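You operate a simulated robot arm through the tools that you are given. There is no shell and no other tool. Be economical: measure what you need, move in short steps, check, and stop when the job is done.

Carry out the task below with a simulated robot arm. There is one attempt and no reset: what you move stays moved.

JOB
Take the small jug on the top of the packing table and put it away on the top of the grey cabinet. Then put the hub on the steel shelf under the spout away on the top of the rusty drum. Then put three of the nuts from the draining board on the top of the grey cabinet. Then take the brass sleeve from the draining board and put it on top of the steel hub. Then turn the number two wedge knob to 4. Then turn the number three wedge knob to 1. Then take the vane from the wooden table and leave it on top of the brown tape roll there. Then shut the right bench door. Then open the grey drawer, put the wooden block in the inside of the grey drawer and shut the drawer again. The order counts. Set down upright: small jug.

Only the result counts: the job must be done as asked and must still hold three seconds after the hand-in. Knocking over, shifting, dropping, spilling or breaking anything else fails it.

ROBOT AND FRAMES
A 7-joint arm with a fingered hand on a trunk, on a base that drives. Base frame: it is fixed to the floor where the robot stands at the start and does not move with it; the origin is under the middle of the robot, x ahead of it, y to its left, z up; the surface under the hand at the start is at about z = 850. Readings come in mm, rad, newtons and seconds.
With the tool pointing down near the work surface it reaches from about 360 to 720 mm from the robot's upright axis, wherever it stands. Its first joint turns from -2.897 to 2.897 rad. Places, roughly: brass sleeve (5x5x6 cm) [-1500, -1700, 900]; grey drawer [-5100, -1500, 700]; hub (8x8x5 cm) [-700, -1500, 600]; inside of the grey drawer [-5100, -1600, 700]; number three wedge knob [-2500, 1300, 100]; number two wedge knob [-3200, 800, 100]; nut (3x3x2 cm) [-1300, -1500, 900]; nut (4x3x2 cm) [-1400, -1700, 900]; right bench door [-6300, 1100, 500]; small jug [500, 0, 1000]; steel hub (6x6x5 cm) [-1600, -1700, 900]; tape roll (7x7x5 cm) [-6700, -600, 800]; top of the grey cabinet [-100, -1700, 900]; top of the rusty drum [200, 6100, 900]; vane [-7000, -750, 750]; wooden block (10x5x5 cm) [-5500, -1700, 900]. Payload 3.4 kg.
The TCP is the grasp point between the finger pads, 25 mm short of the fingertips. In the tool frame z runs along the fingers and y along their closing line. The gripper opens to 88 mm. The gripper's body begins 29 mm behind the TCP. The gripper is a hand of 3 fingers: y runs from the thumb to the fingers, the wrist lies at [-13, -106, -174] in the tool frame, and closing takes about 1.5 s.
Orientation is that of the tool frame in the base frame, as a unit quaternion [x, y, z, w]. With the fingers straight down and the wrist toward the robot, the tool's x, y and z point along [0, 1, 0], [1, 0, 0] and [0, 0, -1] of the base frame.

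CONTROLS
- The arm moves only by the tool drive_tool. Its argument "plan" is text: rows parted by semicolons, each of 7 numbers parted by spaces: the turn, a rotation vector about the base's x, y, z in units of 5 degrees (1.0 is 5 degrees), then the shift along the base's x, y, z in units of 20 mm (1.0 is 20 mm), then the opening, from 0 (shut) to 1 (fully open). In form: wx wy wz dx dy dz jaw; .... A call has 1 to 20 rows; each row shifts and turns the commanded pose from where the row before left it. A call with a number of a shift or a turn outside -1 to 1 is refused whole. A row lasts 0.2 s, in which the tool goes at most 50 mm and 0.15 rad; a call with a longer step from one row to the next is refused whole, and so is a gripper value outside its range. Where a pose cannot be reached the arm comes as near as it can. A force on the tool above 40 N (or 10 N above the force at the start of the call, whichever is more), or a blocked arm, ends the call early, and 0.2 s more pass. The fingers move at their own pace (about 72 mm/s each) and stop on an object; they squeeze with about 29 N. The grip force told is the motor's: it shows also when the fingers shut on nothing. Time passes only in rows, and 0.2 s behind the last, so rows that do not move let the fingers close. The reply holds the time, the measured pose of the TCP, the force on the tool along the base axes, the opening and the grip force, in the units named above and with some noise, with the torque about the TCP (base axes, N m) and any sound that the robot's microphone picked up, and new pictures: "show" is both (left out), scene, wrist or none.
- Cameras (640 x 400 px; columns grow to the right, rows downward): "scene" is now at [21, 121.5, 1427.6]; the picture's right is [-0.42, -0.91, 0.00], its down [-0.46, 0.21, -0.86] and it looks along [0.78, -0.36, -0.50] (base axes); focal length 293 px, centre (320, 200). "wrist" rides on the gripper at [58, -85, -99] in the tool frame; the picture's right is [-0.67, 0.35, -0.66], its down [-0.69, -0.63, 0.37] and it looks along [-0.29, 0.69, 0.66] (tool axes); focal length 261 px, centre (320, 200). There is no depth. A picture from a camera that has moved, and an enlarged one, comes with that camera's place and axes in the base frame and with its lens.
- slide_trunk(by): slides the trunk up (or, below 0, down) by that many mm; the arm and the scene camera ride with it, the base frame stays. It gives what a move gives, with no picture.
- drive_base(legs): drives the robot by 1 to 6 legs, each [ahead, left, turn to the left] in mm, mm and rad, along the robot's own axes; the way and the turn of a leg run together, so that a leg with both is an arc; at most 1500 mm and 3.142 rad a leg. The arm and the cameras ride along, it lands a little off, and it stops where it bumps. It gives what a move gives, and a new picture of the scene camera.
- grasp_type(shape): the hand has 3 fingers and takes this shape, open, in about a second: jaw (thumb against the fingers, like two jaws); tri (thumb and two fingers); tip (a fingertip pinch); poke (one finger out to press); point (the index stretched); flat (the hand flat); cup (the hand cupped); fist (a fist). The gripper value then closes the fingers along that shape, each until it touches; the sizes above hold for jaw. It gives what a move gives, with no picture.
- aim_head(pan, tilt): turns the head with the scene camera to pan (to the left, within 2.705 rad either way) and tilt (down, from -0.506 to 1.204), counted from straight ahead of the robot. It gives what a move gives, and a new picture of the scene camera.
- inspect(camera, box): a new picture of the part [left, top, right, bottom] of that camera's present view, enlarged. No time passes.
- sign_off(): hands the job in; it is judged then, once.

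Work in short steps. Places have to be worked out from the pictures, the camera data and where the tool is seen: move nearer, look again, correct. Check each grasp and each placing, and mend what went wrong. You have 535 turns and 360 pictures in all, those below and enlarged ones among them. Open the gripper and draw the arm clear of the work before you hand the job in, unless the task says otherwise; then end with one line.

The tools are called after "Request:" as a command line: name --argument value ..., lists and objects as JSON in quotes. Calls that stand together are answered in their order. drive_tool: Moves the arm, as the interface text tells. Its arguments: {"type":"object","properties":{"plan":{"type":"string"},"show":{"type":"string","enum":["both","scene","wrist","none"]}},"required":["plan"]} The other tools are called the same way: slide_trunk (by) slides the trunk up or down; grasp_type (shape) gives the hand a shape; drive_base (legs) drives the base; aim_head (pan, tilt) turns the head that bears the scene camera; inspect (camera, box) takes an enlarged picture of a part of a camera's view; sign_off () hands the job in.

At the start:

```text
time: 0.0
position: [403.5, -96.8, 1170.6]
ee_rot: [0.707, 0.708, 0.0, 0.0]
wrist_force: [0.3, 0.2, 0.0]
wrist_torque: [0.03, 0.05, 0.03]
grip_width: 87.6
grasp_force: 0.1
shape: jaw
trunk travel left (down, up): [-425.0, 165.0]
robot x, y, heading: [-1.4, 1.3, 0.005]
head pan, tilt: [-0.435, 0.529]
```

scene: 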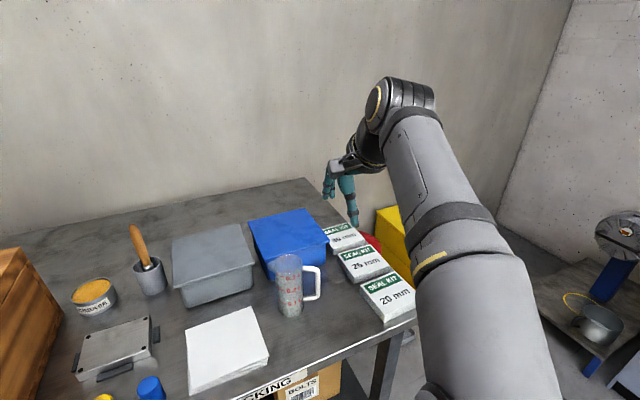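
wrist: 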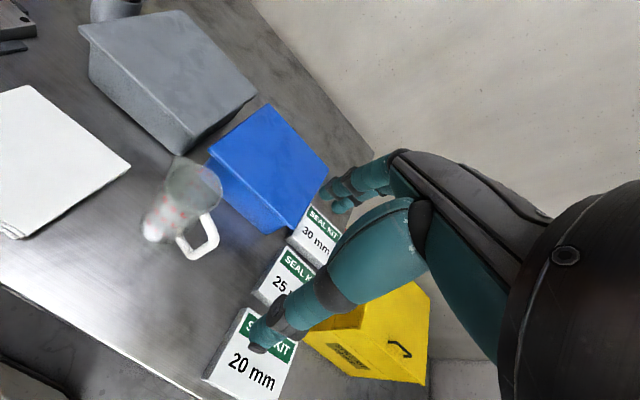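

I'll take a closer look at the jug before planning a grasp.

Request:
inspect --camera "scene" --box '[230, 220, 390, 340]'

Request:
inspect --camera "wrist" --box '[100, 130, 300, 280]'

```text
3.33 times, centred on (310, 280) of scene
camera zoom: at [21.0, 121.5, 1427.6], right [-0.42, -0.91, 0.0], down [-0.46, 0.21, -0.86], along [0.78, -0.36, -0.5], focal length 977 px, centre (353, -67)
```

zoom: 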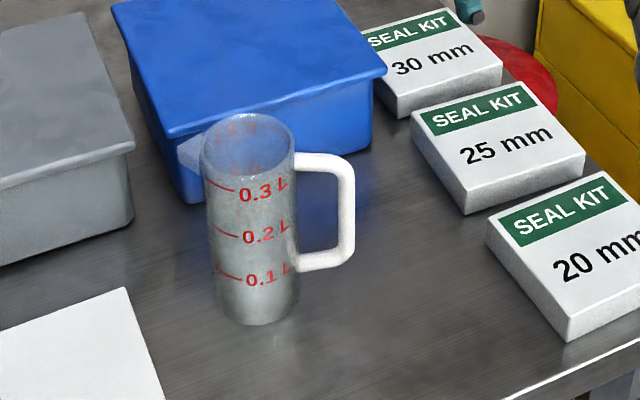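

```text
2.67 times, centred on (200, 205) of wrist
camera zoom: at [318.3, -37.0, 1271.6], right [0.35, -0.67, 0.66], down [-0.63, -0.69, -0.37], along [0.69, -0.29, -0.66], focal length 695 px, centre (640, 187)
```

zoom: 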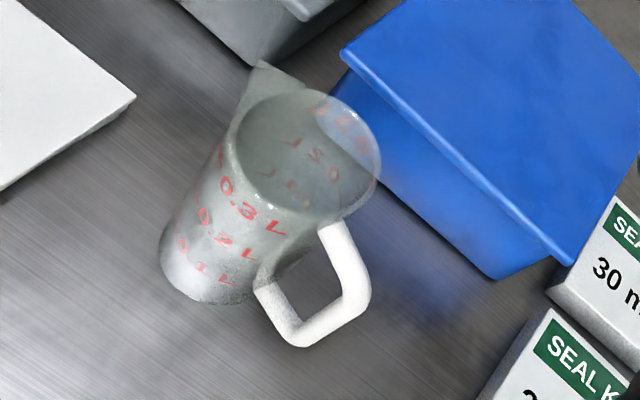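

The jug looks empty, about 60 mm wide and 145 mm tall, centred near [479, -14], with its rim near z 995. Its handle points toward about [-0.42, -0.91], so I turn the hand -25° and hover above the jug.

Request:
drive_tool --plan "0 0 -1 0.75 0.82 -0.8 1;0 0 -1 0.75 0.82 -0.8 1;0 0 -1 0.75 0.82 -0.8 1;0 0 -1 0.75 0.82 -0.8 1;0 0 -1 0.75 0.82 -0.8 1;0 0 0 0 0 0 1"

```text
time: 1.4
position: [478.4, -11.8, 1092.5]
ee_rot: [0.843, 0.537, 0.0, 0.0]
wrist_force: [0.4, -0.1, -0.1]
wrist_torque: [-0.02, 0.01, 0.0]
grip_width: 87.6
grasp_force: 0.1
shape: jaw
trunk travel left (down, up): [-425.0, 165.0]
robot x, y, heading: [-1.6, 2.8, -0.001]
head pan, tilt: [-0.435, 0.529]
camera scene: at [21.1, 121.6, 1427.6], right [-0.42, -0.91, 0.0], down [-0.46, 0.21, -0.86], along [0.78, -0.36, -0.5], focal length 293 px, centre (320, 200)
camera wrist: at [426.2, 77.0, 1191.6], right [0.03, -0.75, 0.66], down [-0.86, -0.36, -0.37], along [0.51, -0.55, -0.66], focal length 261 px, centre (320, 200)
```

scene: 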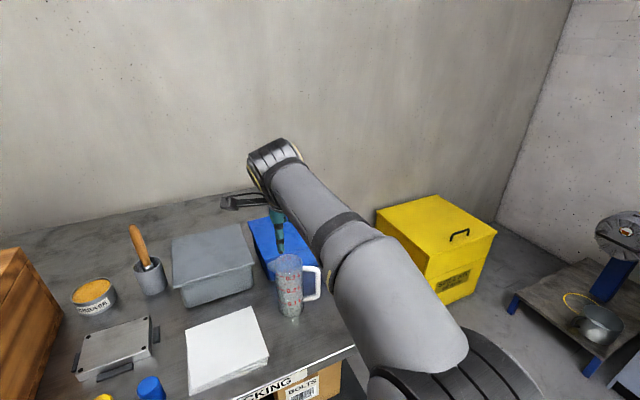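
wrist: 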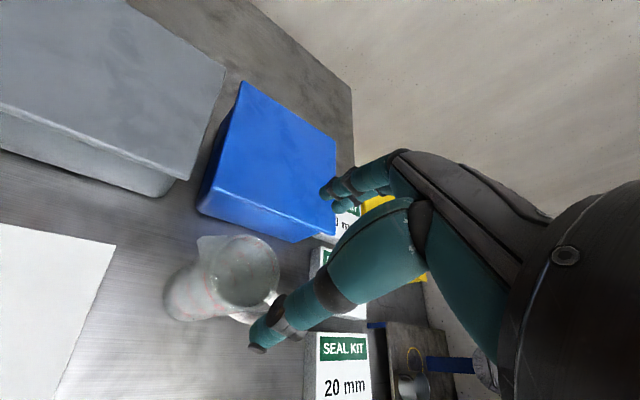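

The wrist view puts the rim centre at [481, -14], which agrees with my first estimate. I descend straight down to z≈975.

Request:
drive_tool --plan "0 0 0 0.1 -0.1 -0.9 1;0 0 0 0 0 -0.9 1;0 0 0 0 0 -0.9 1;0 0 0 0 0 -0.9 1;0 0 0 0 0 -0.9 1;0 0 0 0 0 -0.9 1;0 0 0 0 0 -0.4 1;0 0 0 0 0 0 1"

```text
time: 3.2
position: [480.5, -16.7, 975.5]
ee_rot: [0.843, 0.537, -0.001, 0.0]
wrist_force: [0.5, -0.1, 1.1]
wrist_torque: [0.0, -0.03, -0.02]
grip_width: 87.9
grasp_force: 0.1
shape: jaw
trunk travel left (down, up): [-425.0, 165.0]
robot x, y, heading: [-1.9, -2.4, -0.0]
head pan, tilt: [-0.435, 0.529]
camera scene: at [21.0, 121.5, 1427.6], right [-0.42, -0.91, 0.0], down [-0.46, 0.21, -0.86], along [0.78, -0.36, -0.5], focal length 293 px, centre (320, 200)
camera wrist: at [427.7, 73.2, 1075.3], right [0.03, -0.75, 0.66], down [-0.86, -0.36, -0.37], along [0.51, -0.55, -0.66], focal length 261 px, centre (320, 200)
```

scene: 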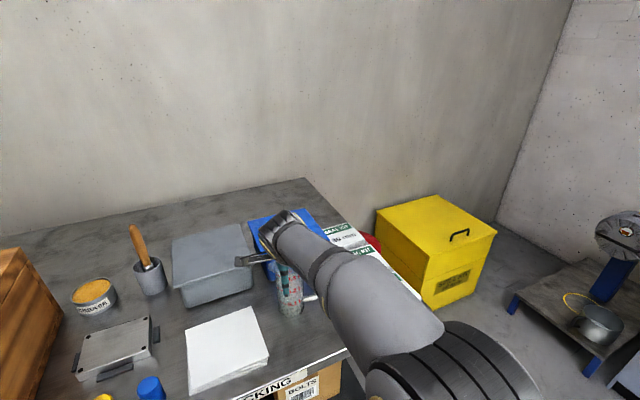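
wrist: 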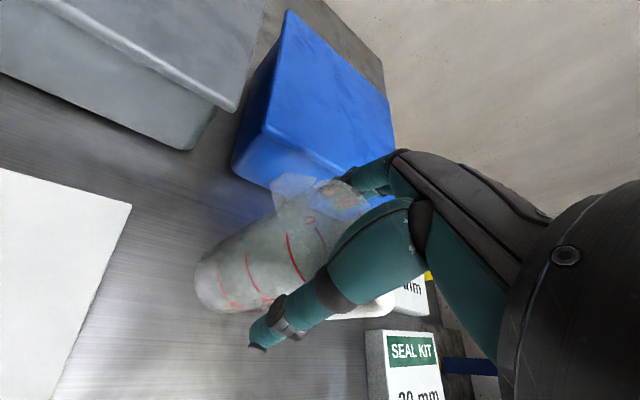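

The thumb is on one side of the jug and the fingers on the other, with the handle clear. I close the hand.

Request:
drive_tool --plan "0 0 0 0 0 0 0;0 0 0 0 0 0 0;0 0 0 0 0 0 0;0 0 0 0 0 0 0;0 0 0 0 0 0 0;0 0 0 0 0 0 0;0 0 0 0 0 0 0;0 0 0 0 0 0 0" --show "wrist"

```text
time: 5.0
position: [480.8, -16.9, 975.5]
ee_rot: [0.843, 0.537, 0.0, 0.001]
wrist_force: [0.0, -0.4, -0.3]
wrist_torque: [0.0, 0.02, 0.04]
grip_width: 52.4
grasp_force: 29.0
shape: jaw
trunk travel left (down, up): [-425.0, 165.0]
robot x, y, heading: [0.2, -1.6, -0.0]
head pan, tilt: [-0.435, 0.529]
camera wrist: at [427.8, 73.1, 1075.5], right [0.03, -0.75, 0.66], down [-0.86, -0.36, -0.37], along [0.51, -0.55, -0.66], focal length 261 px, centre (320, 200)
```

wrist: 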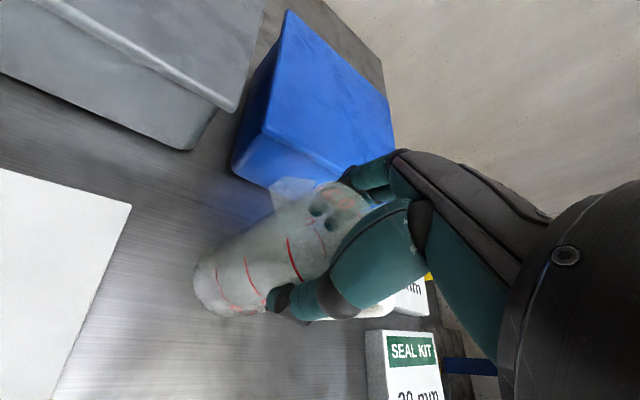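

The jug is held, with the grip stopped at 52 mm and 29 N. I lift it 180 mm.

Request:
drive_tool --plan "0 0 0 0 0 0.5 0;0 0 0 0 0 1 0;0 0 0 0 0 1 0;0 0 0 0 0 1 0;0 0 0 0 0 1 0;0 0 0 0 0 1 0;0 0 0 0 0 1 0;0 0 0 0 0 1 0;0 0 0 0 0 1 0;0 0 0 0 0 0.5 0;0 0 0 0 0 0 0" --show "wrist"

Request:
aim_head --pan -1.7 --tilt 0.45

```text
time: 7.4
position: [482.6, -16.1, 1155.2]
ee_rot: [0.843, 0.537, -0.001, 0.0]
wrist_force: [0.0, -1.0, -1.2]
wrist_torque: [0.02, -0.03, 0.0]
grip_width: 52.1
grasp_force: 29.1
shape: jaw
trunk travel left (down, up): [-425.0, 165.0]
robot x, y, heading: [-2.3, 3.3, -0.0]
head pan, tilt: [-0.435, 0.529]
camera wrist: at [430.2, 74.4, 1255.4], right [0.03, -0.75, 0.66], down [-0.86, -0.36, -0.37], along [0.51, -0.55, -0.66], focal length 261 px, centre (320, 200)
```

wrist: 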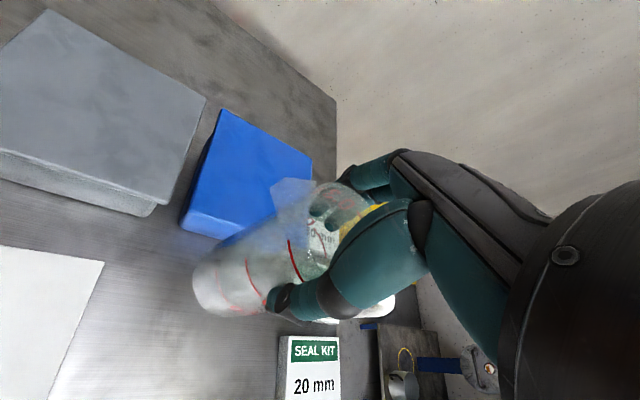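

```text
time: 8.8
position: [483.1, -15.8, 1155.4]
ee_rot: [0.844, 0.537, 0.0, -0.001]
wrist_force: [-0.3, -0.3, -1.4]
wrist_torque: [0.0, -0.01, 0.0]
grip_width: 52.1
grasp_force: 28.5
shape: jaw
trunk travel left (down, up): [-425.0, 165.0]
robot x, y, heading: [-1.4, 0.9, -0.001]
head pan, tilt: [-1.7, 0.45]
camera scene: at [-72.6, 68.4, 1434.8], right [-0.99, 0.13, 0.0], down [0.06, 0.43, -0.9], along [-0.12, -0.89, -0.44], focal length 293 px, centre (320, 200)
```

scene: 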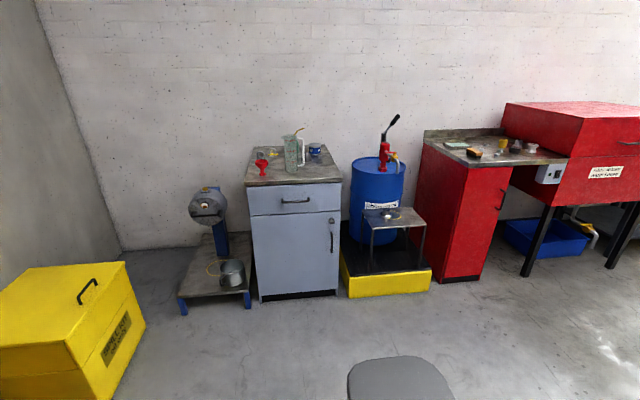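

The lift held. Now I zoom in on the grey cabinet, the shelf under the spout and the draining board.

Request:
inspect --camera "scene" --box '[220, 100, 420, 225]'

Request:
inspect --camera "scene" --box '[410, 100, 640, 244]'

```text
3.20 times, centred on (320, 162) of scene
camera zoom: at [-72.6, 68.4, 1434.8], right [-0.99, 0.13, 0.0], down [0.06, 0.43, -0.9], along [-0.12, -0.89, -0.44], focal length 938 px, centre (320, 320)
```

zoom: 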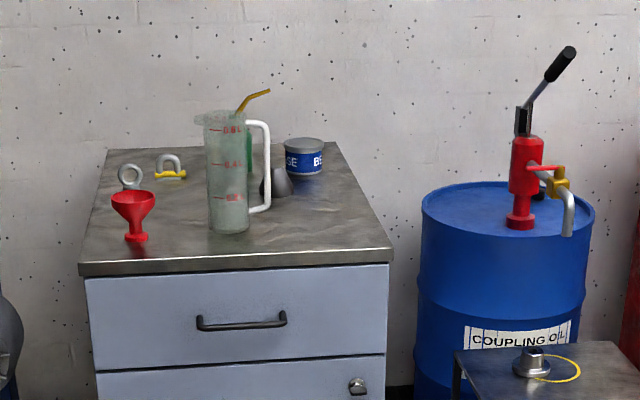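

```text
2.78 times, centred on (525, 172) of scene
camera zoom: at [-72.6, 68.4, 1434.8], right [-0.99, 0.13, 0.0], down [0.06, 0.43, -0.9], along [-0.12, -0.89, -0.44], focal length 814 px, centre (-249, 278)
```

zoom: 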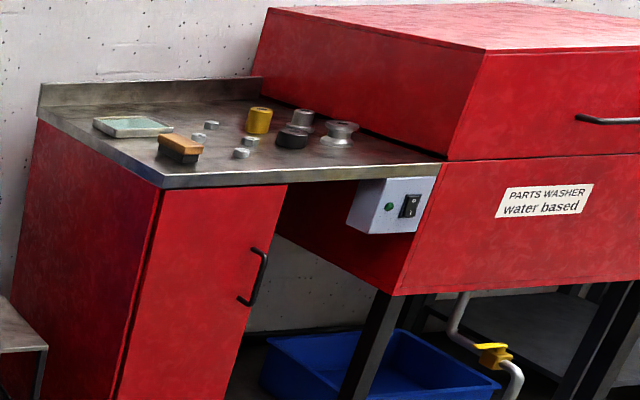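

The cabinet top has free space at its front right. A grey object shows at the bottom of the view, so I look lower before driving.

Request:
aim_head --pan -2.0 --tilt 0.85

Request:
aim_head --pan -0.9 --tilt 0.9

```text
time: 9.7
position: [482.9, -15.8, 1156.6]
ee_rot: [0.844, 0.537, 0.0, 0.0]
wrist_force: [-0.3, 0.4, -0.9]
wrist_torque: [0.03, 0.01, 0.03]
grip_width: 52.0
grasp_force: 29.1
shape: jaw
trunk travel left (down, up): [-425.0, 165.0]
robot x, y, heading: [0.0, -1.8, -0.002]
head pan, tilt: [-2.0, 0.85]
camera scene: at [-93.4, 88.4, 1400.4], right [-0.91, 0.42, 0.0], down [0.31, 0.68, -0.66], along [-0.27, -0.6, -0.75], focal length 293 px, centre (320, 200)
```

scene: 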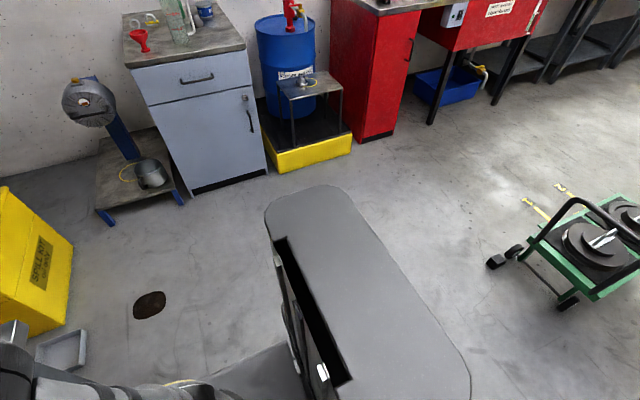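

```text
time: 11.0
position: [483.3, -15.7, 1156.8]
ee_rot: [0.844, 0.537, 0.0, 0.0]
wrist_force: [0.4, 0.4, -0.2]
wrist_torque: [0.0, 0.03, -0.03]
grip_width: 52.3
grasp_force: 28.9
shape: jaw
trunk travel left (down, up): [-425.0, 165.0]
robot x, y, heading: [-0.1, -2.3, -0.001]
head pan, tilt: [-0.901, 0.901]
camera scene: at [-14.0, 100.3, 1396.4], right [-0.78, -0.62, 0.0], down [-0.49, 0.61, -0.62], along [0.39, -0.49, -0.78], focal length 293 px, centre (320, 200)
```

scene: 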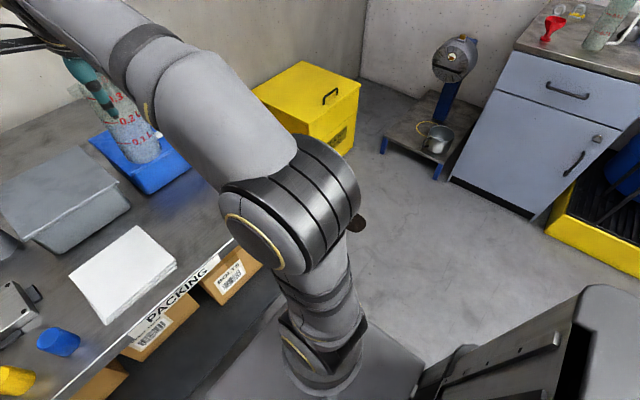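

The grey mass is the robot's own trunk. I back away from the table, turn right to face the cabinet, and drive part of the way there.

Request:
drive_base --legs '[[-350, 0, 0], [0, 0, -1.571]]'

Request:
aim_head --pan 0.1 --tilt 0.5

```text
time: 17.1
position: [-355.4, -483.6, 1155.2]
ee_rot: [0.98, -0.199, 0.0, -0.001]
wrist_force: [-0.2, 0.0, -1.7]
wrist_torque: [0.06, 0.0, 0.03]
grip_width: 52.0
grasp_force: 29.0
shape: jaw
trunk travel left (down, up): [-425.0, 165.0]
robot x, y, heading: [-361.3, -2.2, -1.536]
head pan, tilt: [-0.901, 0.901]
camera scene: at [-259.8, 18.1, 1396.4], right [-0.65, 0.76, 0.0], down [0.6, 0.51, -0.62], along [-0.47, -0.4, -0.78], focal length 293 px, centre (320, 200)
```

scene: 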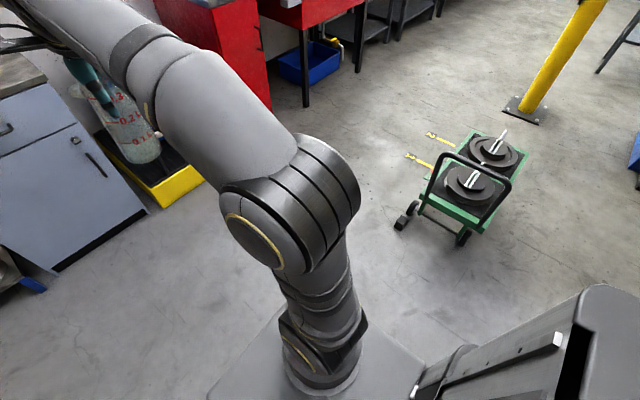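

```text
time: 18.4
position: [-354.9, -483.5, 1155.3]
ee_rot: [0.98, -0.199, 0.0, 0.0]
wrist_force: [0.2, -0.4, -1.3]
wrist_torque: [-0.01, 0.0, 0.02]
grip_width: 52.0
grasp_force: 29.2
shape: jaw
trunk travel left (down, up): [-425.0, 165.0]
robot x, y, heading: [-355.3, -0.6, -1.534]
head pan, tilt: [0.099, 0.499]
camera scene: at [-190.1, -23.0, 1430.3], right [-0.99, -0.13, 0.0], down [-0.06, 0.47, -0.88], along [0.12, -0.87, -0.48], focal length 293 px, centre (320, 200)
```

scene: 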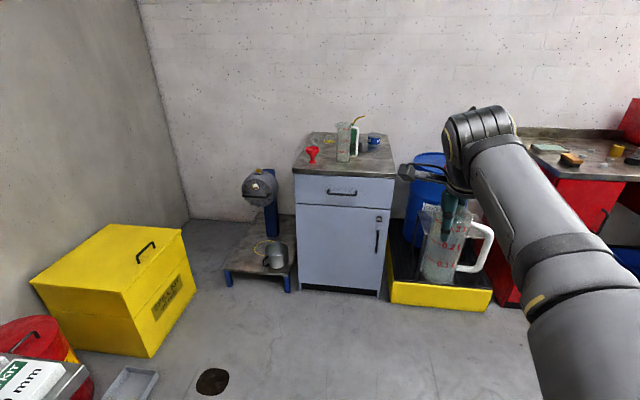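

Both views fit a cabinet top at z≈850 with its front edge at y≈-1360, spanning x≈-375 to 120. I drive up to it.

Request:
drive_base --legs '[[800, 80, -0.035]]'

Request:
aim_head --pan 0.0 --tilt 0.75

```text
time: 22.7
position: [-275.1, -1287.1, 1156.5]
ee_rot: [0.977, -0.215, 0.0, 0.001]
wrist_force: [-0.8, -0.2, -0.2]
wrist_torque: [-0.03, 0.01, 0.01]
grip_width: 51.9
grasp_force: 29.6
shape: jaw
trunk travel left (down, up): [-425.0, 165.0]
robot x, y, heading: [-264.0, -805.0, -1.568]
head pan, tilt: [0.099, 0.499]
camera scene: at [-95.4, -833.2, 1430.3], right [-0.99, -0.1, 0.0], down [-0.05, 0.48, -0.88], along [0.09, -0.87, -0.48], focal length 293 px, centre (320, 200)
```

scene: 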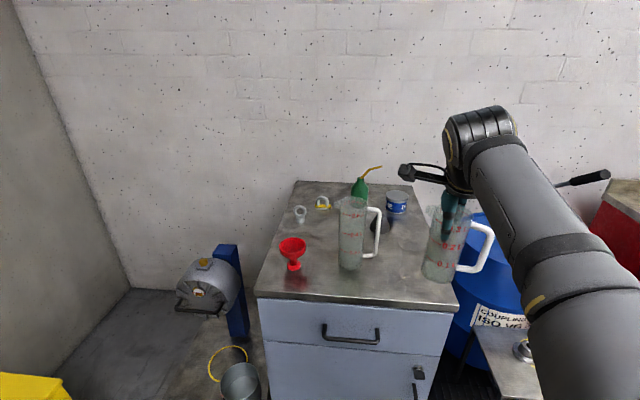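

```text
time: 23.4
position: [-274.8, -1288.2, 1155.9]
ee_rot: [0.977, -0.215, 0.0, 0.0]
wrist_force: [0.4, -0.2, -0.6]
wrist_torque: [-0.03, -0.02, 0.0]
grip_width: 52.0
grasp_force: 29.1
shape: jaw
trunk travel left (down, up): [-425.0, 165.0]
robot x, y, heading: [-262.2, -803.1, -1.565]
head pan, tilt: [0.0, 0.75]
camera scene: at [-104.5, -825.4, 1408.4], right [-1.0, 0.0, 0.0], down [0.0, 0.68, -0.73], along [0.0, -0.73, -0.68], focal length 293 px, centre (320, 200)
```

scene: 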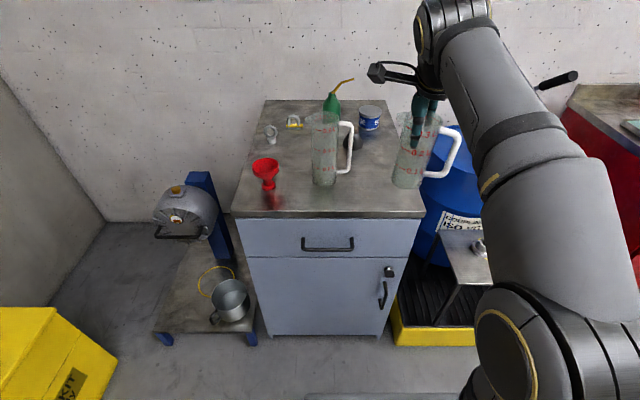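

From here the cabinet's right front corner is at [-381, -1360] and the tall jug at about [-120, -1523], so the free spot is near [-290, -1460]. I drive 100 mm closer so the arm has comfortable reach.

Request:
drive_base --legs '[[100, 0, 0]]'

```text
time: 24.6
position: [-275.7, -1387.9, 1154.7]
ee_rot: [0.977, -0.214, 0.0, 0.0]
wrist_force: [-0.5, -1.3, -0.9]
wrist_torque: [0.01, -0.01, -0.01]
grip_width: 52.0
grasp_force: 29.1
shape: jaw
trunk travel left (down, up): [-425.0, 165.0]
robot x, y, heading: [-259.8, -902.3, -1.569]
head pan, tilt: [0.0, 0.75]
camera scene: at [-104.2, -926.1, 1408.3], right [-1.0, 0.0, 0.0], down [0.0, 0.68, -0.73], along [0.0, -0.73, -0.68], focal length 293 px, centre (320, 200)
```

scene: 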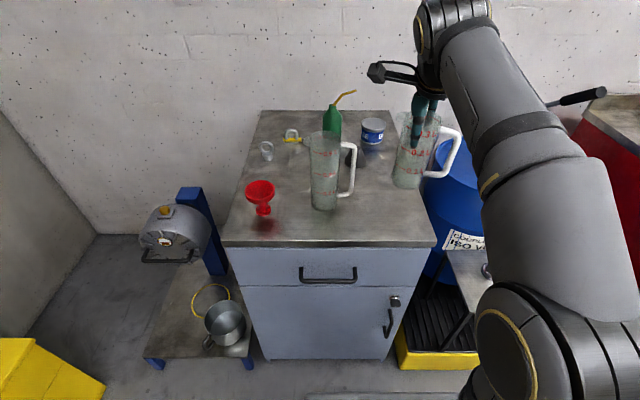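

I shift to [-290, -1465] and descend partway.

Request:
drive_tool --plan "0 0 0 -0.2 -1 0 0;0 0 0 -0.2 -1 0 0;0 0 0 -0.2 -1 -0.5 0;0 0 0 -0.1 -0.85 -1 0;0 0 0 0 0 -1 0;0 0 0 0 0 -1 0;0 0 0 0 0 -1 0;0 0 0 0 0 -1 0;0 0 0 0 0 -1 0;0 0 0 0 0 -0.5 0;0 0 0 0 0 0 0"

```text
time: 27.0
position: [-290.1, -1464.3, 1014.2]
ee_rot: [0.977, -0.215, 0.0, 0.0]
wrist_force: [0.3, -0.3, -0.8]
wrist_torque: [-0.02, 0.01, -0.01]
grip_width: 52.0
grasp_force: 29.5
shape: jaw
trunk travel left (down, up): [-425.0, 165.0]
robot x, y, heading: [-257.9, -907.7, -1.574]
head pan, tilt: [0.0, 0.75]
camera scene: at [-104.2, -925.7, 1408.3], right [-1.0, 0.0, 0.0], down [0.0, 0.68, -0.73], along [0.0, -0.73, -0.68], focal length 293 px, centre (320, 200)
camera wrist: at [-201.4, -1411.1, 1114.2], right [-0.75, -0.04, 0.66], down [-0.36, 0.86, -0.37], along [-0.55, -0.51, -0.66], focal length 261 px, centre (320, 200)
```

scene: 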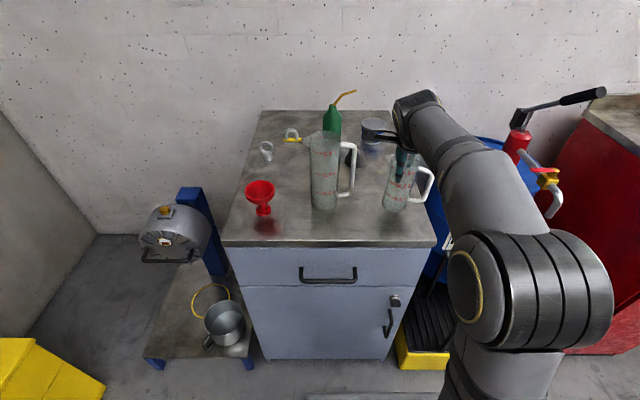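
wrist: 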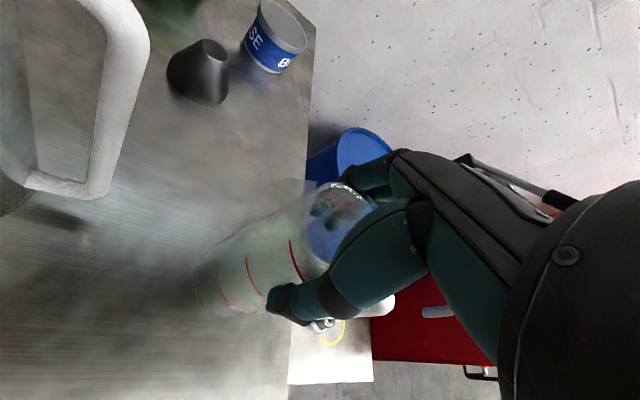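

The jug is over the free spot and clear of the tall jug. I lower slowly, watching the force.

Request:
drive_tool --plan "0 0 0 0 0 -0.5 0;0 0 0 0 0 -0.5 0;0 0 0 0 0 -0.5 0;0 0 0 0 0 -0.3 0;0 0 0 0 0 0 0" --show "none"

```text
time: 28.2
position: [-288.7, -1463.6, 982.9]
ee_rot: [0.977, -0.214, 0.001, 0.005]
wrist_force: [4.2, -6.2, 31.1]
wrist_torque: [-0.17, -0.05, 0.11]
grip_width: 51.4
grasp_force: 29.2
shape: jaw
trunk travel left (down, up): [-425.0, 165.0]
robot x, y, heading: [-262.5, -900.6, -1.567]
head pan, tilt: [0.0, 0.75]
```

Contact at about z 983. I ease up slightly and open the hand.

Request:
drive_tool --plan "0 0 0 0 0 0.15 0;0 0 0 0 0 0 0" --show "scene"

```text
time: 28.8
position: [-287.6, -1463.3, 983.1]
ee_rot: [0.977, -0.215, 0.0, 0.001]
wrist_force: [3.1, -5.7, 25.8]
wrist_torque: [-0.19, -0.01, 0.02]
grip_width: 51.3
grasp_force: 29.2
shape: jaw
trunk travel left (down, up): [-425.0, 165.0]
robot x, y, heading: [-261.2, -903.5, -1.568]
head pan, tilt: [0.0, 0.75]
camera scene: at [-103.4, -923.9, 1408.3], right [-1.0, 0.0, 0.0], down [0.0, 0.68, -0.73], along [0.0, -0.73, -0.68], focal length 293 px, centre (320, 200)
```

scene: 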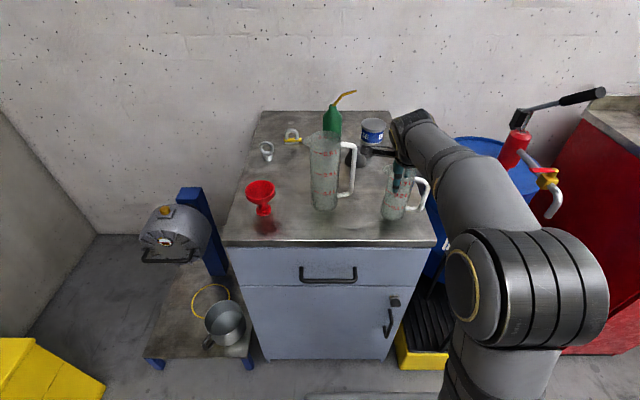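

Request:
drive_tool --plan "0 0 0 0 0 0.2 0;0 0 0 0 0 0 0;0 0 0 0 0 0 0.3;0 0 0 0 0 0 0.6;0 0 0 0 0 0 1;0 0 0 0 0 0 1;0 0 0 0 0 0 1;0 0 0 0 0 0 1;0 0 0 0 0 0 1"

```text
time: 30.8
position: [-289.5, -1464.1, 986.9]
ee_rot: [0.977, -0.215, 0.0, 0.0]
wrist_force: [-0.6, 0.2, 0.3]
wrist_torque: [0.0, 0.0, -0.01]
grip_width: 87.5
grasp_force: 0.1
shape: jaw
trunk travel left (down, up): [-425.0, 165.0]
robot x, y, heading: [-259.9, -900.3, -1.569]
head pan, tilt: [0.0, 0.75]
camera scene: at [-104.2, -925.7, 1408.3], right [-1.0, 0.0, 0.0], down [0.0, 0.68, -0.73], along [0.0, -0.73, -0.68], focal length 293 px, centre (320, 200)
camera wrist: at [-201.2, -1410.5, 1086.4], right [-0.75, -0.04, 0.66], down [-0.36, 0.86, -0.37], along [-0.55, -0.51, -0.66], focal length 261 px, centre (320, 200)
```

scene: 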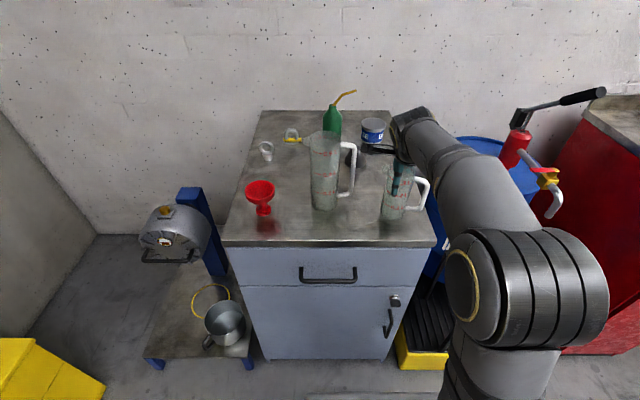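
wrist: 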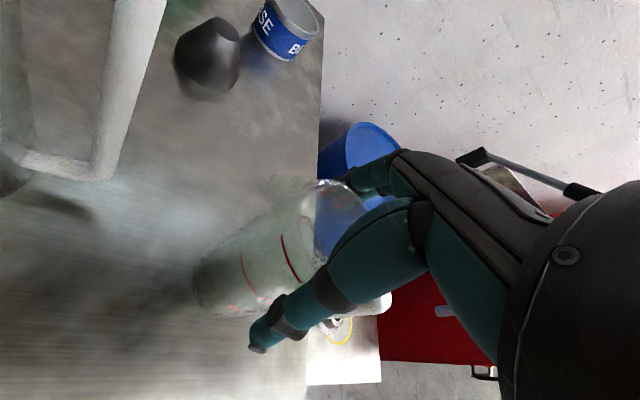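

Released. I raise straight up 160 mm.

Request:
drive_tool --plan "0 0 0 0 0 0.5 1;0 0 0 0 0 0.8 1;0 0 0 0 0 1 1;0 0 0 0 0 1 1;0 0 0 0 0 1 1;0 0 0 0 0 1 1;0 0 0 0 0 1 1;0 0 0 0 0 1 1;0 0 0 0 0 0.7 1;0 0 0 0 0 0 1"

```text
time: 33.0
position: [-288.0, -1464.9, 1147.5]
ee_rot: [0.976, -0.216, 0.0, 0.0]
wrist_force: [0.3, -0.2, -0.2]
wrist_torque: [-0.02, -0.02, 0.0]
grip_width: 87.4
grasp_force: 0.1
shape: jaw
trunk travel left (down, up): [-425.0, 165.0]
robot x, y, heading: [-260.3, -905.6, -1.57]
head pan, tilt: [0.0, 0.75]
camera scene: at [-104.2, -925.7, 1408.3], right [-1.0, 0.0, 0.0], down [0.0, 0.68, -0.73], along [0.0, -0.73, -0.68], focal length 293 px, centre (320, 200)
camera wrist: at [-200.8, -1410.7, 1246.3], right [-0.75, -0.04, 0.66], down [-0.36, 0.86, -0.37], along [-0.55, -0.51, -0.66], focal length 261 px, centre (320, 200)
```

scene: 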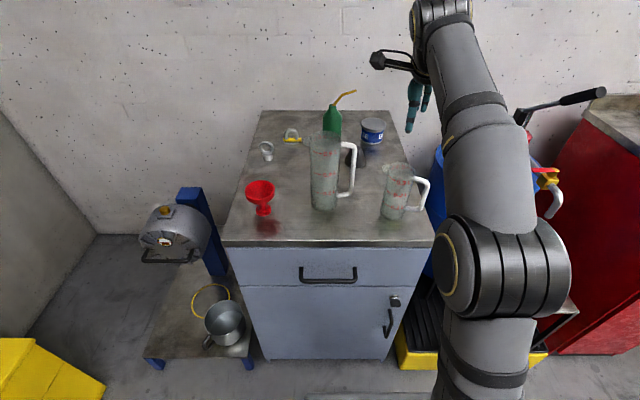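
wrist: 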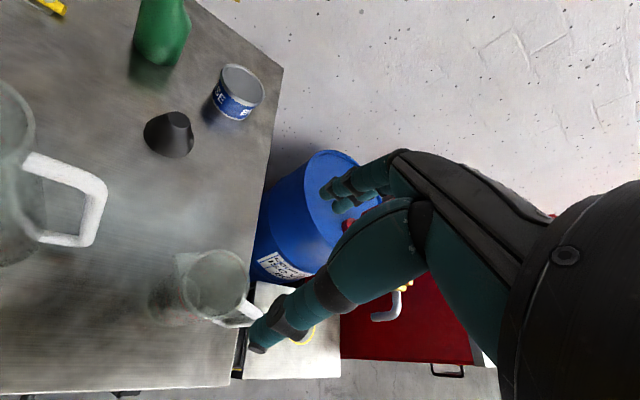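

The jug stands upright on the cabinet. Next is the hub under the spout: I back off, shift right and look.

Request:
drive_base --legs '[[-150, 0, 0], [0, -430, 0]]'

Request:
aim_head --pan 0.1 --tilt 0.75

```text
time: 36.6
position: [-716.6, -1317.7, 1147.0]
ee_rot: [0.977, -0.214, 0.0, 0.0]
wrist_force: [-0.7, 0.1, 0.6]
wrist_torque: [-0.03, -0.02, -0.04]
grip_width: 87.8
grasp_force: 0.1
shape: jaw
trunk travel left (down, up): [-425.0, 165.0]
robot x, y, heading: [-690.1, -756.2, -1.568]
head pan, tilt: [0.0, 0.75]
camera scene: at [-533.6, -777.5, 1408.4], right [-1.0, 0.0, 0.0], down [0.0, 0.68, -0.73], along [0.0, -0.73, -0.68], focal length 293 px, centre (320, 200)
```

scene: 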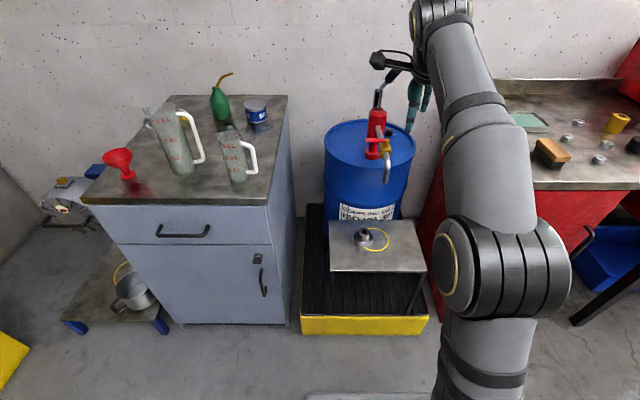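

```text
time: 37.3
position: [-717.2, -1317.6, 1147.2]
ee_rot: [0.977, -0.214, 0.0, 0.0]
wrist_force: [0.1, 0.2, -0.2]
wrist_torque: [-0.03, -0.02, 0.01]
grip_width: 87.6
grasp_force: 0.1
shape: jaw
trunk travel left (down, up): [-425.0, 165.0]
robot x, y, heading: [-693.3, -754.3, -1.566]
head pan, tilt: [0.099, 0.75]
camera scene: at [-525.2, -777.1, 1408.3], right [-0.99, -0.1, 0.0], down [-0.07, 0.68, -0.73], along [0.08, -0.73, -0.68], focal length 293 px, centre (320, 200)
```

scene: 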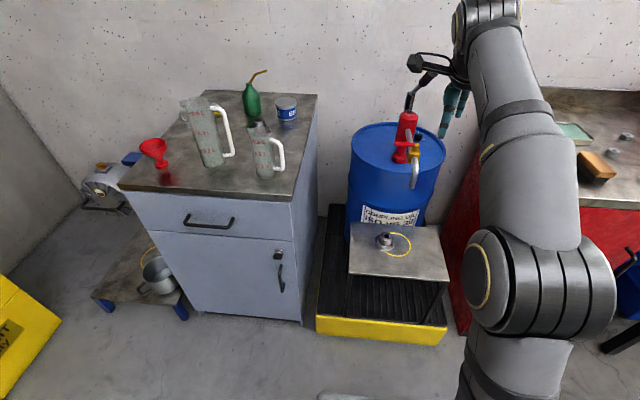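

Request:
inspect --camera "scene" --box '[320, 120, 480, 300]'

Request:
inspect --camera "scene" --box '[340, 220, 420, 270]'

```text
2.22 times, centred on (400, 210) of scene
camera zoom: at [-525.2, -777.1, 1408.3], right [-0.99, -0.1, 0.0], down [-0.07, 0.68, -0.73], along [0.08, -0.73, -0.68], focal length 652 px, centre (142, 178)
```

zoom: 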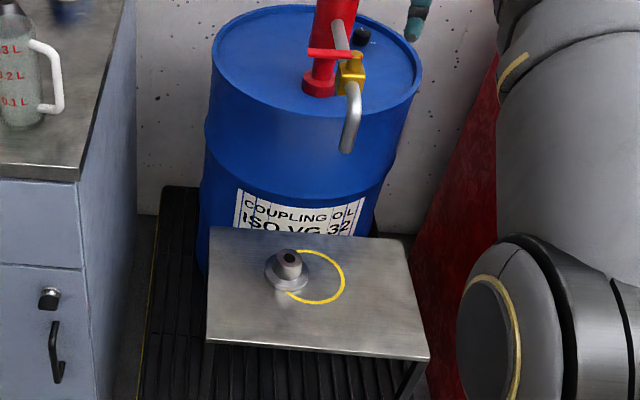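

```text
8.00 times, centred on (380, 245) of scene
camera zoom: at [-525.2, -777.1, 1408.3], right [-0.99, -0.1, 0.0], down [-0.07, 0.68, -0.73], along [0.08, -0.73, -0.68], focal length 2346 px, centre (-160, -160)
```

zoom: 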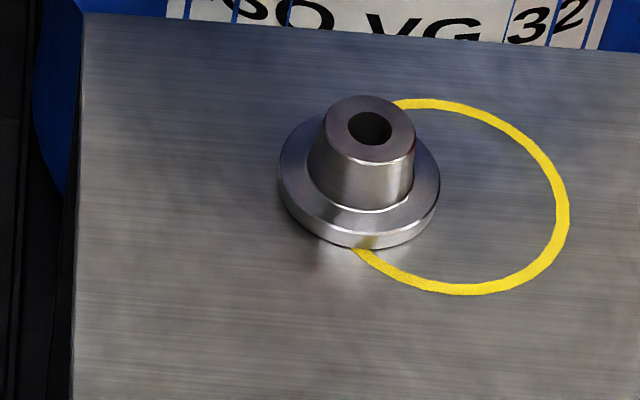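

The hub's flange is about 80 mm wide with a boss of about 40 mm, near [-690, -1490]. The spout tip hangs at about [-730, -1490, 820], so the hand has to go in from the front below it. I retract the arm, drive closer and lower the trunk.

Request:
drive_tool --plan "0 0 0 0.2 1 0 1;0 0 0 0.2 1 0 1;0 0 0 0.2 1 0 1;0 0 0 0.2 1 0 1;0 0 0 0.2 1 0 1;0 0 0 0 1 0 1;0 0 0 0 1 0 1;0 0 0 0 0.5 0 1;0 0 0 0 0 0 1" --show "none"

Request:
drive_base --legs '[[170, 0, 0]]'

Request:
slide_trunk --by -300

Request:
aim_head --pan -0.1 --tilt 0.8

```text
time: 39.3
position: [-697.4, -1167.8, 1146.9]
ee_rot: [0.977, -0.214, 0.001, 0.0]
wrist_force: [0.9, -0.2, 0.5]
wrist_torque: [0.02, -0.02, -0.01]
grip_width: 87.7
grasp_force: 0.2
shape: jaw
trunk travel left (down, up): [-425.0, 165.0]
robot x, y, heading: [-689.6, -758.8, -1.567]
head pan, tilt: [0.099, 0.75]
```

```text
time: 40.7
position: [-696.7, -1335.6, 1145.4]
ee_rot: [0.977, -0.214, 0.0, 0.0]
wrist_force: [-0.7, -0.7, -0.4]
wrist_torque: [0.01, 0.0, 0.04]
grip_width: 87.8
grasp_force: 0.1
shape: jaw
trunk travel left (down, up): [-425.0, 165.0]
robot x, y, heading: [-689.0, -925.8, -1.567]
head pan, tilt: [0.099, 0.75]
camera scene: at [-524.3, -945.1, 1408.3], right [-0.99, -0.1, 0.0], down [-0.07, 0.68, -0.73], along [0.08, -0.73, -0.68], focal length 293 px, centre (320, 200)
```

scene: 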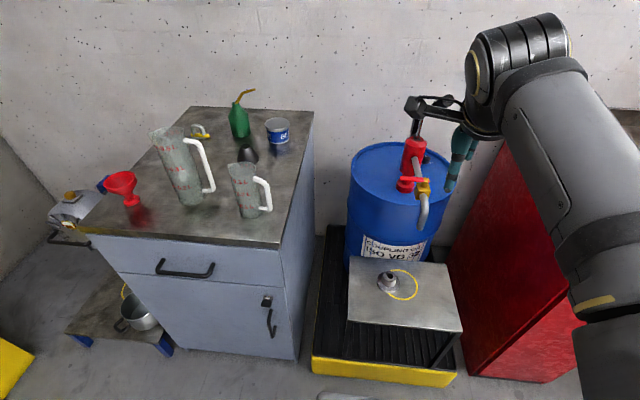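

```text
time: 43.7
position: [-696.7, -1335.5, 845.9]
ee_rot: [0.977, -0.214, 0.0, 0.0]
wrist_force: [0.5, -0.2, 0.2]
wrist_torque: [0.0, 0.06, 0.0]
grip_width: 87.6
grasp_force: 0.0
shape: jaw
trunk travel left (down, up): [-125.0, 465.0]
robot x, y, heading: [-690.7, -922.5, -1.568]
head pan, tilt: [0.099, 0.75]
```

```text
time: 44.4
position: [-696.3, -1334.1, 846.7]
ee_rot: [0.977, -0.215, 0.0, 0.0]
wrist_force: [0.5, 0.0, -0.2]
wrist_torque: [0.0, 0.0, -0.02]
grip_width: 87.5
grasp_force: 0.0
shape: jaw
trunk travel left (down, up): [-125.0, 465.0]
robot x, y, heading: [-691.4, -928.0, -1.563]
head pan, tilt: [-0.099, 0.799]
camera scene: at [-540.5, -942.7, 1104.4], right [-1.0, 0.09, 0.0], down [0.07, 0.71, -0.7], along [-0.06, -0.69, -0.72], focal length 293 px, centre (320, 200)
```

scene: 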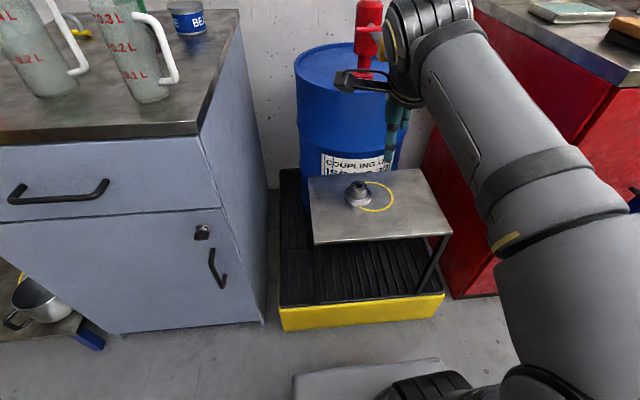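

Two sightlines leave the hub's height uncertain, so I lower the hand in front of the spout and use the wrist camera.

Request:
drive_tool --plan "0 0 0 0 0 -1 1;0 0 0 0 0 -1 1;0 0 0 0 0 -1 1;0 0 0 0 0 -1 1;0 0 0 0 0 -1 1;0 0 0 0 0 -1 1;0 0 0 0 0 0 1" --show "both"

```text
time: 46.0
position: [-696.7, -1333.1, 726.6]
ee_rot: [0.977, -0.214, 0.0, 0.0]
wrist_force: [-0.2, -0.4, 0.3]
wrist_torque: [0.04, 0.0, 0.03]
grip_width: 87.7
grasp_force: 0.2
shape: jaw
trunk travel left (down, up): [-125.0, 465.0]
robot x, y, heading: [-689.3, -929.1, -1.562]
head pan, tilt: [-0.099, 0.799]
camera scene: at [-540.6, -942.7, 1104.4], right [-1.0, 0.09, 0.0], down [0.07, 0.71, -0.7], along [-0.07, -0.69, -0.72], focal length 293 px, centre (320, 200)
camera wrist: at [-608.9, -1278.9, 826.1], right [-0.75, -0.04, 0.66], down [-0.36, 0.86, -0.37], along [-0.55, -0.51, -0.66], focal length 261 px, centre (320, 200)
```

scene: 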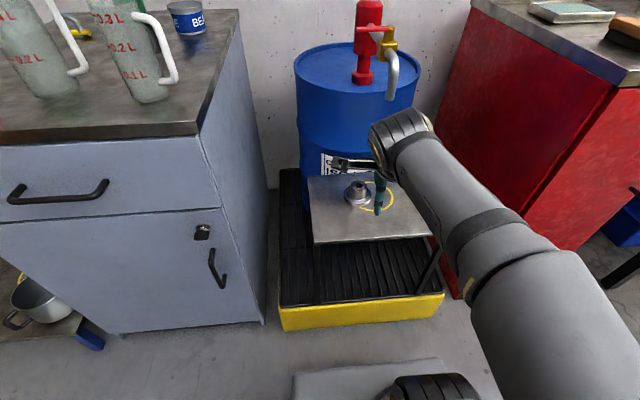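
wrist: 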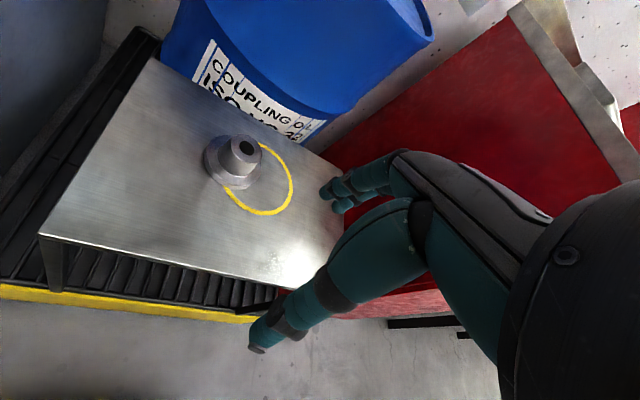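

Request:
inspect --camera "wrist" --box '[180, 110, 308, 190]'

Request:
inspect --camera "scene" --box '[310, 150, 438, 230]'

```text
5.00 times, centred on (244, 150) of wrist
camera zoom: at [-608.9, -1278.9, 826.1], right [-0.75, -0.04, 0.66], down [-0.36, 0.86, -0.37], along [-0.55, -0.51, -0.66], focal length 1303 px, centre (700, 450)
```

zoom: 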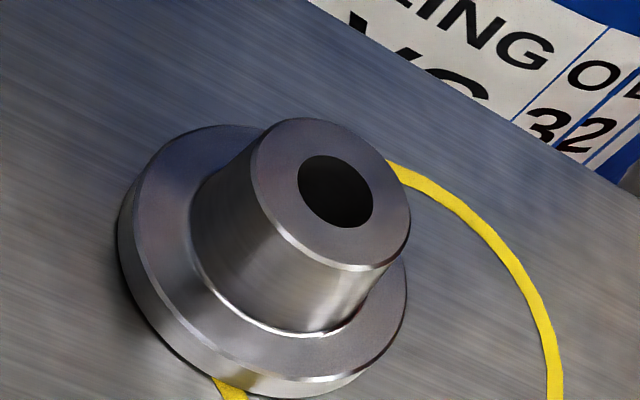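

```text
5.00 times, centred on (374, 190) of scene
camera zoom: at [-540.6, -942.7, 1104.4], right [-1.0, 0.09, 0.0], down [0.07, 0.71, -0.7], along [-0.07, -0.69, -0.72], focal length 1466 px, centre (50, 250)
```

zoom: 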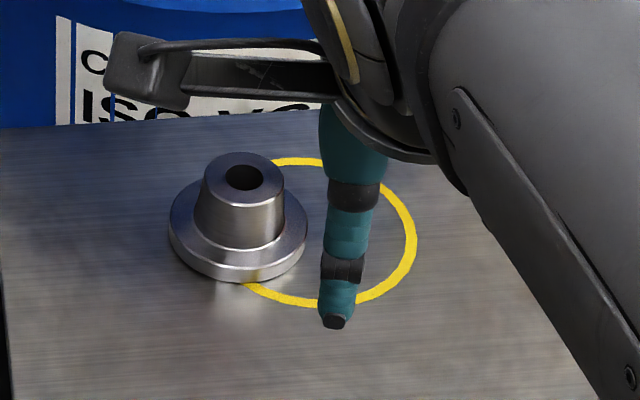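

I estimate the shelf at z≈525, the boss top at z≈573 and the hub centre at [-698, -1493]. I go down to z≈640 and slide in under the spout.

Request:
drive_tool --plan "0 0 0 0 0 -1 1;0 0 0 0 0 -1 1;0 0 0 0 0 -1 1;0 0 0 0 0 -1 1;0 0 0 0 -0.9 -0.3 1;0 0 0 0 -0.9 0 1;0 0 0 0 -0.9 0 1;0 0 0 0 -0.9 0 1;0 0 0 0 -0.9 0 1;0 0 0 0 -0.9 0 1;0 0 0 0 -0.9 0 1;0 0 0 0 -0.9 0 1;0 0 0 0 0 0 1" --show "both"

```text
time: 48.8
position: [-697.2, -1478.4, 641.1]
ee_rot: [0.977, -0.213, 0.0, 0.001]
wrist_force: [0.1, 0.0, 0.1]
wrist_torque: [0.01, -0.02, 0.01]
grip_width: 87.6
grasp_force: 0.1
shape: jaw
trunk travel left (down, up): [-125.0, 465.0]
robot x, y, heading: [-690.7, -920.6, -1.566]
head pan, tilt: [-0.099, 0.799]
camera scene: at [-540.6, -942.7, 1104.4], right [-1.0, 0.09, 0.0], down [0.07, 0.71, -0.7], along [-0.07, -0.69, -0.72], focal length 293 px, centre (320, 200)
camera wrist: at [-608.7, -1424.3, 740.9], right [-0.75, -0.04, 0.66], down [-0.36, 0.86, -0.37], along [-0.55, -0.51, -0.66], focal length 261 px, centre (320, 200)
```

scene: 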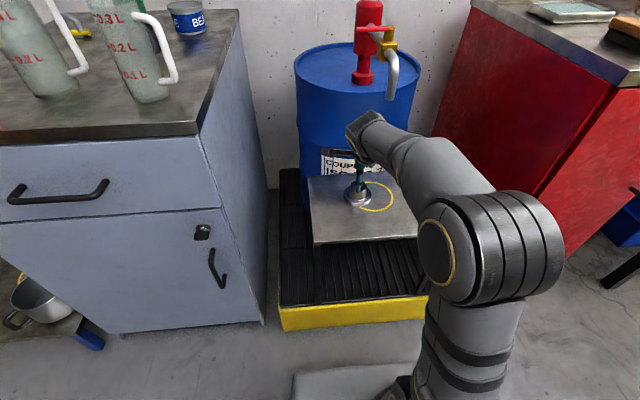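
wrist: 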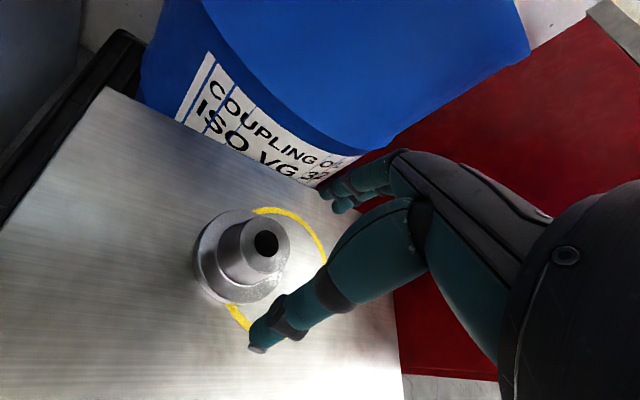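

The new wrist ray confirms the boss top at [-697, -1494, 573]. I centre on it and descend to TCP z≈574, which leaves the fingertips just above the flange.

Request:
drive_tool --plan "0 0 0 0 -0.8 -0.5 1;0 0 0 0 0 -0.8 1;0 0 0 0 0 -0.8 1;0 0 0 0 0 -0.7 1;0 0 0 0 0 -0.5 1;0 0 0 0 0 0 1" --show "wrist"

```text
time: 50.2
position: [-695.8, -1494.1, 573.3]
ee_rot: [0.977, -0.214, 0.0, 0.0]
wrist_force: [0.3, 0.3, -0.3]
wrist_torque: [-0.02, -0.02, 0.0]
grip_width: 87.8
grasp_force: 0.0
shape: jaw
trunk travel left (down, up): [-125.0, 465.0]
robot x, y, heading: [-690.3, -923.9, -1.564]
head pan, tilt: [-0.099, 0.799]
camera wrist: at [-608.8, -1439.7, 673.8], right [-0.75, -0.04, 0.66], down [-0.36, 0.86, -0.37], along [-0.55, -0.51, -0.66], focal length 261 px, centre (320, 200)
```

wrist: 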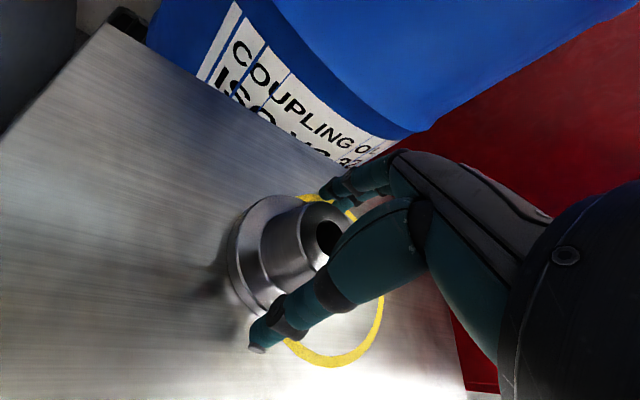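

The boss sits between the thumb and fingers with no contact. I drop 4 mm more and close.

Request:
drive_tool --plan "0 0 0 0 0 -0.2 1;0 0 0 0 0 0 0;0 0 0 0 0 0 0;0 0 0 0 0 0 0;0 0 0 0 0 0 0;0 0 0 0 0 0 0;0 0 0 0 0 0 0;0 0 0 0 0 0 0;0 0 0 0 0 0 0" --show "wrist"

```text
time: 52.2
position: [-696.1, -1494.6, 570.9]
ee_rot: [0.977, -0.213, 0.0, 0.0]
wrist_force: [0.3, 1.9, -0.1]
wrist_torque: [0.01, 0.03, 0.0]
grip_width: 67.0
grasp_force: 28.9
shape: jaw
trunk travel left (down, up): [-125.0, 465.0]
robot x, y, heading: [-690.6, -923.8, -1.566]
head pan, tilt: [-0.099, 0.799]
camera wrist: at [-608.9, -1440.6, 669.6], right [-0.75, -0.04, 0.66], down [-0.36, 0.86, -0.37], along [-0.55, -0.51, -0.66], focal length 261 px, centre (320, 200)
```

wrist: 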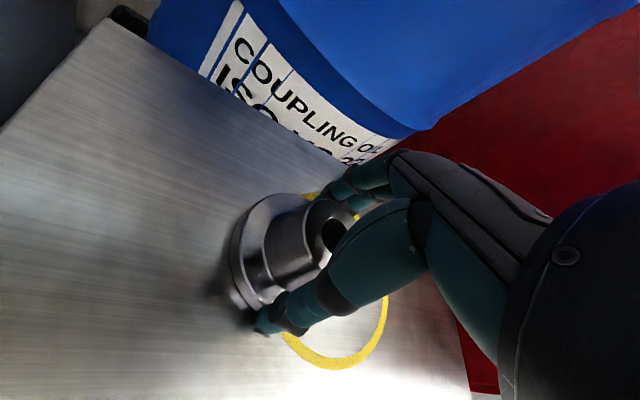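

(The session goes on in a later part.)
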